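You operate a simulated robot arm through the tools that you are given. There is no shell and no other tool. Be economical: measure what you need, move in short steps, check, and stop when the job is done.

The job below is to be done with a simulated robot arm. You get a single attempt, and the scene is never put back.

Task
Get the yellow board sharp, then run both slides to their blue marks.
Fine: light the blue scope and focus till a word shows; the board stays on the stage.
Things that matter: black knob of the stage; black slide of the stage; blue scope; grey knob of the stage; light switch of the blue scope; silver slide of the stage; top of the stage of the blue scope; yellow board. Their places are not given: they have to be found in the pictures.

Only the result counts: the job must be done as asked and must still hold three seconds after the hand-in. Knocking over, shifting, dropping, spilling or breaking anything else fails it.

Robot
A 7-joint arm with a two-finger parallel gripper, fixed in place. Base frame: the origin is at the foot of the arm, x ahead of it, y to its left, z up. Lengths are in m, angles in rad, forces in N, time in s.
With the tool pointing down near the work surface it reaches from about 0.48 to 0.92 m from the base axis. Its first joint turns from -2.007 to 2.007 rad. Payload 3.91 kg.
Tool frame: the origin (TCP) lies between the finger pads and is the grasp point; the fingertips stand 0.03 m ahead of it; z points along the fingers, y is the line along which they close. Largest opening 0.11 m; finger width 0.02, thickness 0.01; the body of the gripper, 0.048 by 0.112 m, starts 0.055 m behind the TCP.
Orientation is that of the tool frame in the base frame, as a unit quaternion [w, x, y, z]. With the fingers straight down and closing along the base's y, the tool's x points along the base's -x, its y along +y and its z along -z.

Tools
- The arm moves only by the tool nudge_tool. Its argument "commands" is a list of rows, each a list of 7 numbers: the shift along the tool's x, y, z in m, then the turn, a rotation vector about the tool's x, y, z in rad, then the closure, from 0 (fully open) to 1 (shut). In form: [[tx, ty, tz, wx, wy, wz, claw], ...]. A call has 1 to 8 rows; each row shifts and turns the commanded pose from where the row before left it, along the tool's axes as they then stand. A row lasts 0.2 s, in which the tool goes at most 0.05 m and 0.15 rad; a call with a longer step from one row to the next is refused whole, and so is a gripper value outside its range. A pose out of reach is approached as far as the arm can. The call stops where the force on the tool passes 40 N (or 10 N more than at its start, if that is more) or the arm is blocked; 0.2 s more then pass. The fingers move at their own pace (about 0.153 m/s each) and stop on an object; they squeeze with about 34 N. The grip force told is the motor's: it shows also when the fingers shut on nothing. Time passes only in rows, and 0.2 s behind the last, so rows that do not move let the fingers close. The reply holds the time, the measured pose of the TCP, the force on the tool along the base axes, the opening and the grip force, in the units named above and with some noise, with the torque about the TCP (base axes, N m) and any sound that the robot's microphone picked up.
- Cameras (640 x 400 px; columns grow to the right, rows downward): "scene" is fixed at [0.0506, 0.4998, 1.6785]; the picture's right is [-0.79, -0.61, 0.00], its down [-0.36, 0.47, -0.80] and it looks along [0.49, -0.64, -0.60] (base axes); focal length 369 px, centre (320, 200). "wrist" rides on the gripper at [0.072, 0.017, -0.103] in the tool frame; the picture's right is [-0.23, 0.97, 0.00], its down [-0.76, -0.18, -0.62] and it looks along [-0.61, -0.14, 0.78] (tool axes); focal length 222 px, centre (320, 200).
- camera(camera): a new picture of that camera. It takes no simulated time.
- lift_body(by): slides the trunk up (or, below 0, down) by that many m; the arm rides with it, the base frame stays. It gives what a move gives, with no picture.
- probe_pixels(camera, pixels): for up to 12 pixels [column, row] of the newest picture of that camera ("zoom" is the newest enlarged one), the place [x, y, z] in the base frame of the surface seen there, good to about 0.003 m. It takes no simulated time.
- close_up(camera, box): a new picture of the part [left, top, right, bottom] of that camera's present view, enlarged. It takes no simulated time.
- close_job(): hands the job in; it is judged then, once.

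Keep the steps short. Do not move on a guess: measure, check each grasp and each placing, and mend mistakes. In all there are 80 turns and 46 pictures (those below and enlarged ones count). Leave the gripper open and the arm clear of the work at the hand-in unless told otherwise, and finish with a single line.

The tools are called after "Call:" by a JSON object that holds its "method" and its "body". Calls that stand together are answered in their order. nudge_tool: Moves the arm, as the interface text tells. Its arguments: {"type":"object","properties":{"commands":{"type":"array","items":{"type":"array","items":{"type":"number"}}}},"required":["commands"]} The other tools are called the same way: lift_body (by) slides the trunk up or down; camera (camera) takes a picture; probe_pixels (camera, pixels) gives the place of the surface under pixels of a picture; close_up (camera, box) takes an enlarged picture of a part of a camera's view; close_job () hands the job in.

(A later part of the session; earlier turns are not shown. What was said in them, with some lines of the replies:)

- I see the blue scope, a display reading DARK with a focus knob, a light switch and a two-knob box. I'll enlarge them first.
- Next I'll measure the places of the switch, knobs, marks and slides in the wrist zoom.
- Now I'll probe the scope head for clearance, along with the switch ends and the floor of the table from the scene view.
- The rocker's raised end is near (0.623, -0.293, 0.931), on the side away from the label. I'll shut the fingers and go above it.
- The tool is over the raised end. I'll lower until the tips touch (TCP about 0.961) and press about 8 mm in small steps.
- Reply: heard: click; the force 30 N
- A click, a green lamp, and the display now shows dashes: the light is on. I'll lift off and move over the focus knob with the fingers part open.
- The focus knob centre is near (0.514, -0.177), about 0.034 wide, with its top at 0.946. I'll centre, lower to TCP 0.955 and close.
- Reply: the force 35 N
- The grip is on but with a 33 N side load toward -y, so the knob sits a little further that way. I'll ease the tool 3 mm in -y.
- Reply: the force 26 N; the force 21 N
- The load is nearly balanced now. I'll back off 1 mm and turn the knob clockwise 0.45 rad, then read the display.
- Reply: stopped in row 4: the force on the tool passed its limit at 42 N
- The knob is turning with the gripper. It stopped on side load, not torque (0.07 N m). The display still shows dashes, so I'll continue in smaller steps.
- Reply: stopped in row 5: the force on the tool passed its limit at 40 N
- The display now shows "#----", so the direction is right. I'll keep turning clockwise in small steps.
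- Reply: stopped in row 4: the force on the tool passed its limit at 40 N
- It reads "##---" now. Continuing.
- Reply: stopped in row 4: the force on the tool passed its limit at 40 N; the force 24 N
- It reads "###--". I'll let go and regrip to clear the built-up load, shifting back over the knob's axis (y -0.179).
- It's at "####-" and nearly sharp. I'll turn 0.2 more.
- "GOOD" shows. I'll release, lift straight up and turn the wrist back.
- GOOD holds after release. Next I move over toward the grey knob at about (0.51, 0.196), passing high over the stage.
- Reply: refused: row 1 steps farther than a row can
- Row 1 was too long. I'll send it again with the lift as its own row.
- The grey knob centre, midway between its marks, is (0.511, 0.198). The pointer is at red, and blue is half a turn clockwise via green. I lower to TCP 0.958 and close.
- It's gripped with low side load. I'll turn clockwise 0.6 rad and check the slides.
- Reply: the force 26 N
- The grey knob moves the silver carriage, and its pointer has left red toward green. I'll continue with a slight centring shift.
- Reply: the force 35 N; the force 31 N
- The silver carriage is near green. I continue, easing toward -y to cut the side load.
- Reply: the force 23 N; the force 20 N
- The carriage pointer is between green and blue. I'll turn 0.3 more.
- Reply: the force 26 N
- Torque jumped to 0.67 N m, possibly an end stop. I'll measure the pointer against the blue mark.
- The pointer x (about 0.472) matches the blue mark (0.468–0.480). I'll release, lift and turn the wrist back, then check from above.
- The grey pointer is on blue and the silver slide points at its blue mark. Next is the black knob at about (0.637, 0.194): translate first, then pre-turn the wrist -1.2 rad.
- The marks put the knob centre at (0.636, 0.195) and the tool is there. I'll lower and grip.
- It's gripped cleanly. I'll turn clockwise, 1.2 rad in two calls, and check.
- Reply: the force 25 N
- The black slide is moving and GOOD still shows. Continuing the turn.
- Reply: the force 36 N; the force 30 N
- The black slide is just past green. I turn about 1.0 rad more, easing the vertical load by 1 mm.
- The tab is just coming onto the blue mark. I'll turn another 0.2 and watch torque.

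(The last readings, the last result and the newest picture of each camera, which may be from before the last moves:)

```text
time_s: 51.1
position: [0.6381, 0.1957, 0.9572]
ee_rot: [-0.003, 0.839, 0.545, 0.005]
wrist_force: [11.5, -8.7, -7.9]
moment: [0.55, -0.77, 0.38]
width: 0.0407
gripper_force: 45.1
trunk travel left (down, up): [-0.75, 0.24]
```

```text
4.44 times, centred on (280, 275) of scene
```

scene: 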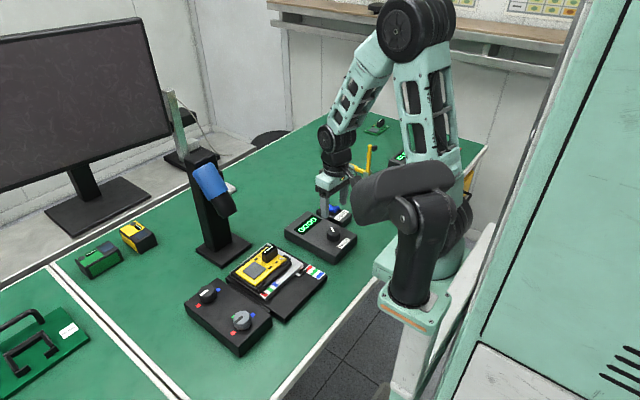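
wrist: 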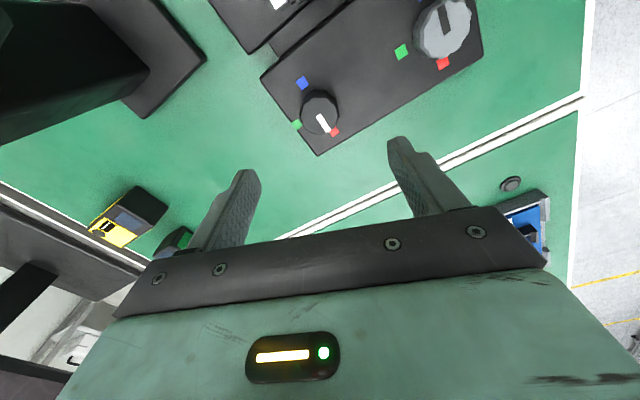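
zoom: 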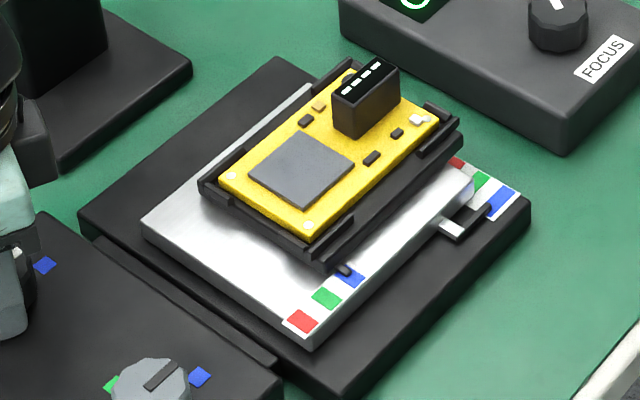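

Torque rose as it did at the grey knob's end. I'll release, lift, turn back and check from above.

Call:
{"method": "nudge_tool", "body": {"commands": [[0, 0, 0, 0, 0, 0, 0.3], [0, 0, 0, 0, 0, 0, 0.2], [0, 0, -0.05, 0, 0, 0, 0.2], [0, 0, -0.05, 0, 0, 0, 0.2], [0, 0, -0.02, 0, 0, -0.14, 0.2], [0, 0, 0, 0, 0, -0.15, 0.2], [0, 0, 0, 0, 0, -0.15, 0.2], [0, 0, 0, 0, 0, -0.15, 0.2]]}}

Call:
{"method": "nudge_tool", "body": {"commands": [[0, 0, 0, 0, 0, -0.15, 0.2], [0, 0, 0, 0, 0, -0.15, 0.2], [0, 0, 0, 0, 0, -0.15, 0.2], [0, 0, 0, 0, 0, -0.15, 0.2], [0, 0, 0, 0, 0, -0.15, 0.2], [0, 0, 0, 0, 0, -0.15, 0.2], [0, 0, 0, 0, 0, -0.15, 0.2], [0, 0, 0, 0, 0, -0.15, 0.2]]}}

Call:
{"method": "nudge_tool", "body": {"commands": [[0, 0, 0, 0, 0, -0.15, 0.2], [0, 0, 0, 0, 0, -0.08, 0.2], [0.045, 0, 0, 0, 0, 0, 0.2], [0.045, 0, 0, 0, 0, 0, 0.2], [0.035, 0, 0, 0, 0, 0, 0.2], [0, 0, -0.04, 0, 0, 0, 0.2], [0, 0, 0, 0, 0, 0, 0.2]]}}

Call:
{"method": "close_up", "body": {"camera": "wrist", "box": [90, 60, 380, 240]}}

```text
time_s: 52.9
position: [0.6369, 0.1945, 1.0779]
ee_rot: [-0.002, 0.643, 0.766, 0.003]
wrist_force: [0.4, 0.5, -1.0]
moment: [-0.02, -0.01, 0.02]
width: 0.0879
gripper_force: 0.1
trunk travel left (down, up): [-0.75, 0.24]
```

```text
time_s: 54.7
position: [0.637, 0.1945, 1.076]
ee_rot: [0.002, 0.099, 0.995, 0.005]
wrist_force: [-0.2, -0.7, 0.0]
moment: [-0.03, 0.02, 0.0]
width: 0.088
gripper_force: 0.1
trunk travel left (down, up): [-0.75, 0.24]
```

```text
time_s: 56.3
position: [0.5121, 0.1889, 1.1142]
ee_rot: [0.001, -0.015, 1.0, 0.003]
wrist_force: [0.5, 0.4, -0.5]
moment: [0.02, 0.0, 0.01]
width: 0.0882
gripper_force: 0.0
trunk travel left (down, up): [-0.75, 0.24]
```

```text
2.21 times, centred on (235, 150) of wrist
```

zoom: 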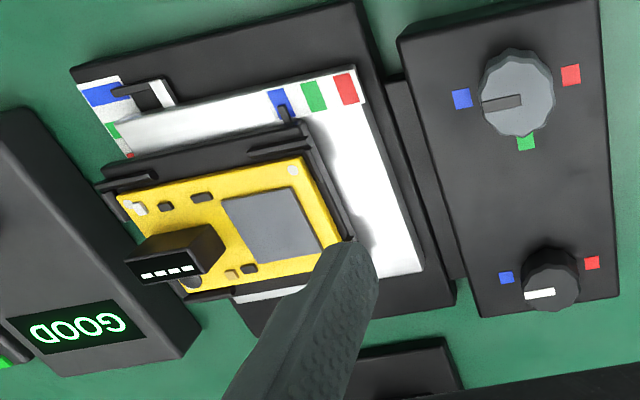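

Call:
{"method": "close_up", "body": {"camera": "wrist", "box": [120, 85, 260, 150]}}

```text
4.57 times, centred on (190, 118) of wrist
```

zoom: 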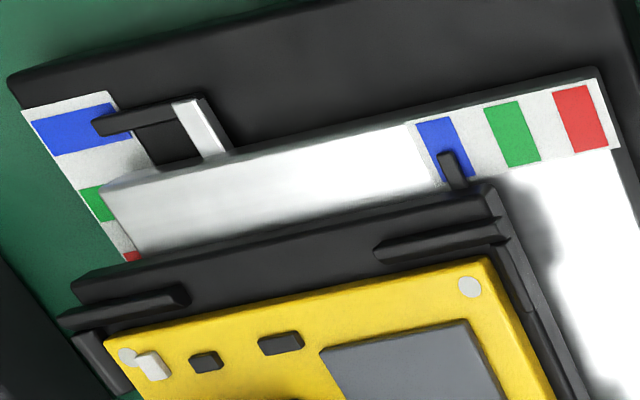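

Both tabs lie on blue. One last measurement to rule out parallax.

Call:
{"method": "probe_pixels", "body": {"camera": "zoom", "pixels": [[103, 124], [98, 126], [72, 114], [76, 152], [75, 132], [445, 158], [424, 128], [450, 122], [437, 140], [469, 170]]}}

```text
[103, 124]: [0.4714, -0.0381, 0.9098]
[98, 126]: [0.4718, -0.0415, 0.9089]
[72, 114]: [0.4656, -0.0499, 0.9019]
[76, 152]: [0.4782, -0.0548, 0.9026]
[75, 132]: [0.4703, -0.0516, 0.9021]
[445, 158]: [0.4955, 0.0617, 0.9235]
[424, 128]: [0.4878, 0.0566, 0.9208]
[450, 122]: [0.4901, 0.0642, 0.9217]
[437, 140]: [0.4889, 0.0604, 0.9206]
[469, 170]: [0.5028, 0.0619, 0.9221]
```

Both pointers sit within about 1–2 mm of their blue centres (silver 0.4716 against 0.471, black 0.0617 against 0.0604). I'll open fully, raise clear and take a last look.

Call:
{"method": "nudge_tool", "body": {"commands": [[0, 0, -0.05, 0, 0, 0, 0], [0, 0, -0.05, 0, 0, 0, 0], [0, 0, 0, 0, 0, 0, 0]]}}

Call:
{"method": "camera", "body": {"camera": "scene"}}

```text
time_s: 57.1
position: [0.5127, 0.1898, 1.2162]
ee_rot: [0.001, -0.015, 1.0, 0.003]
wrist_force: [0.5, 0.3, 0.0]
moment: [-0.01, -0.01, 0.04]
width: 0.1099
gripper_force: 0.0
trunk travel left (down, up): [-0.75, 0.24]
```

```text
13 pictures are left
```

scene: 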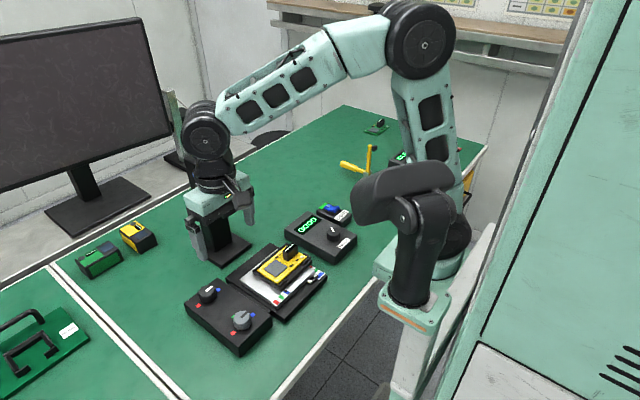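

GOOD shows, both slides are on blue, the board is on the stage and the arm is clear with the gripper open. Handing in.

Call:
{"method": "close_job", "body": {}}

```text
The job is handed in.
```

The scope is lit and reads GOOD, both slides are at their blue marks, the board is still on the stage, and the job is handed in.
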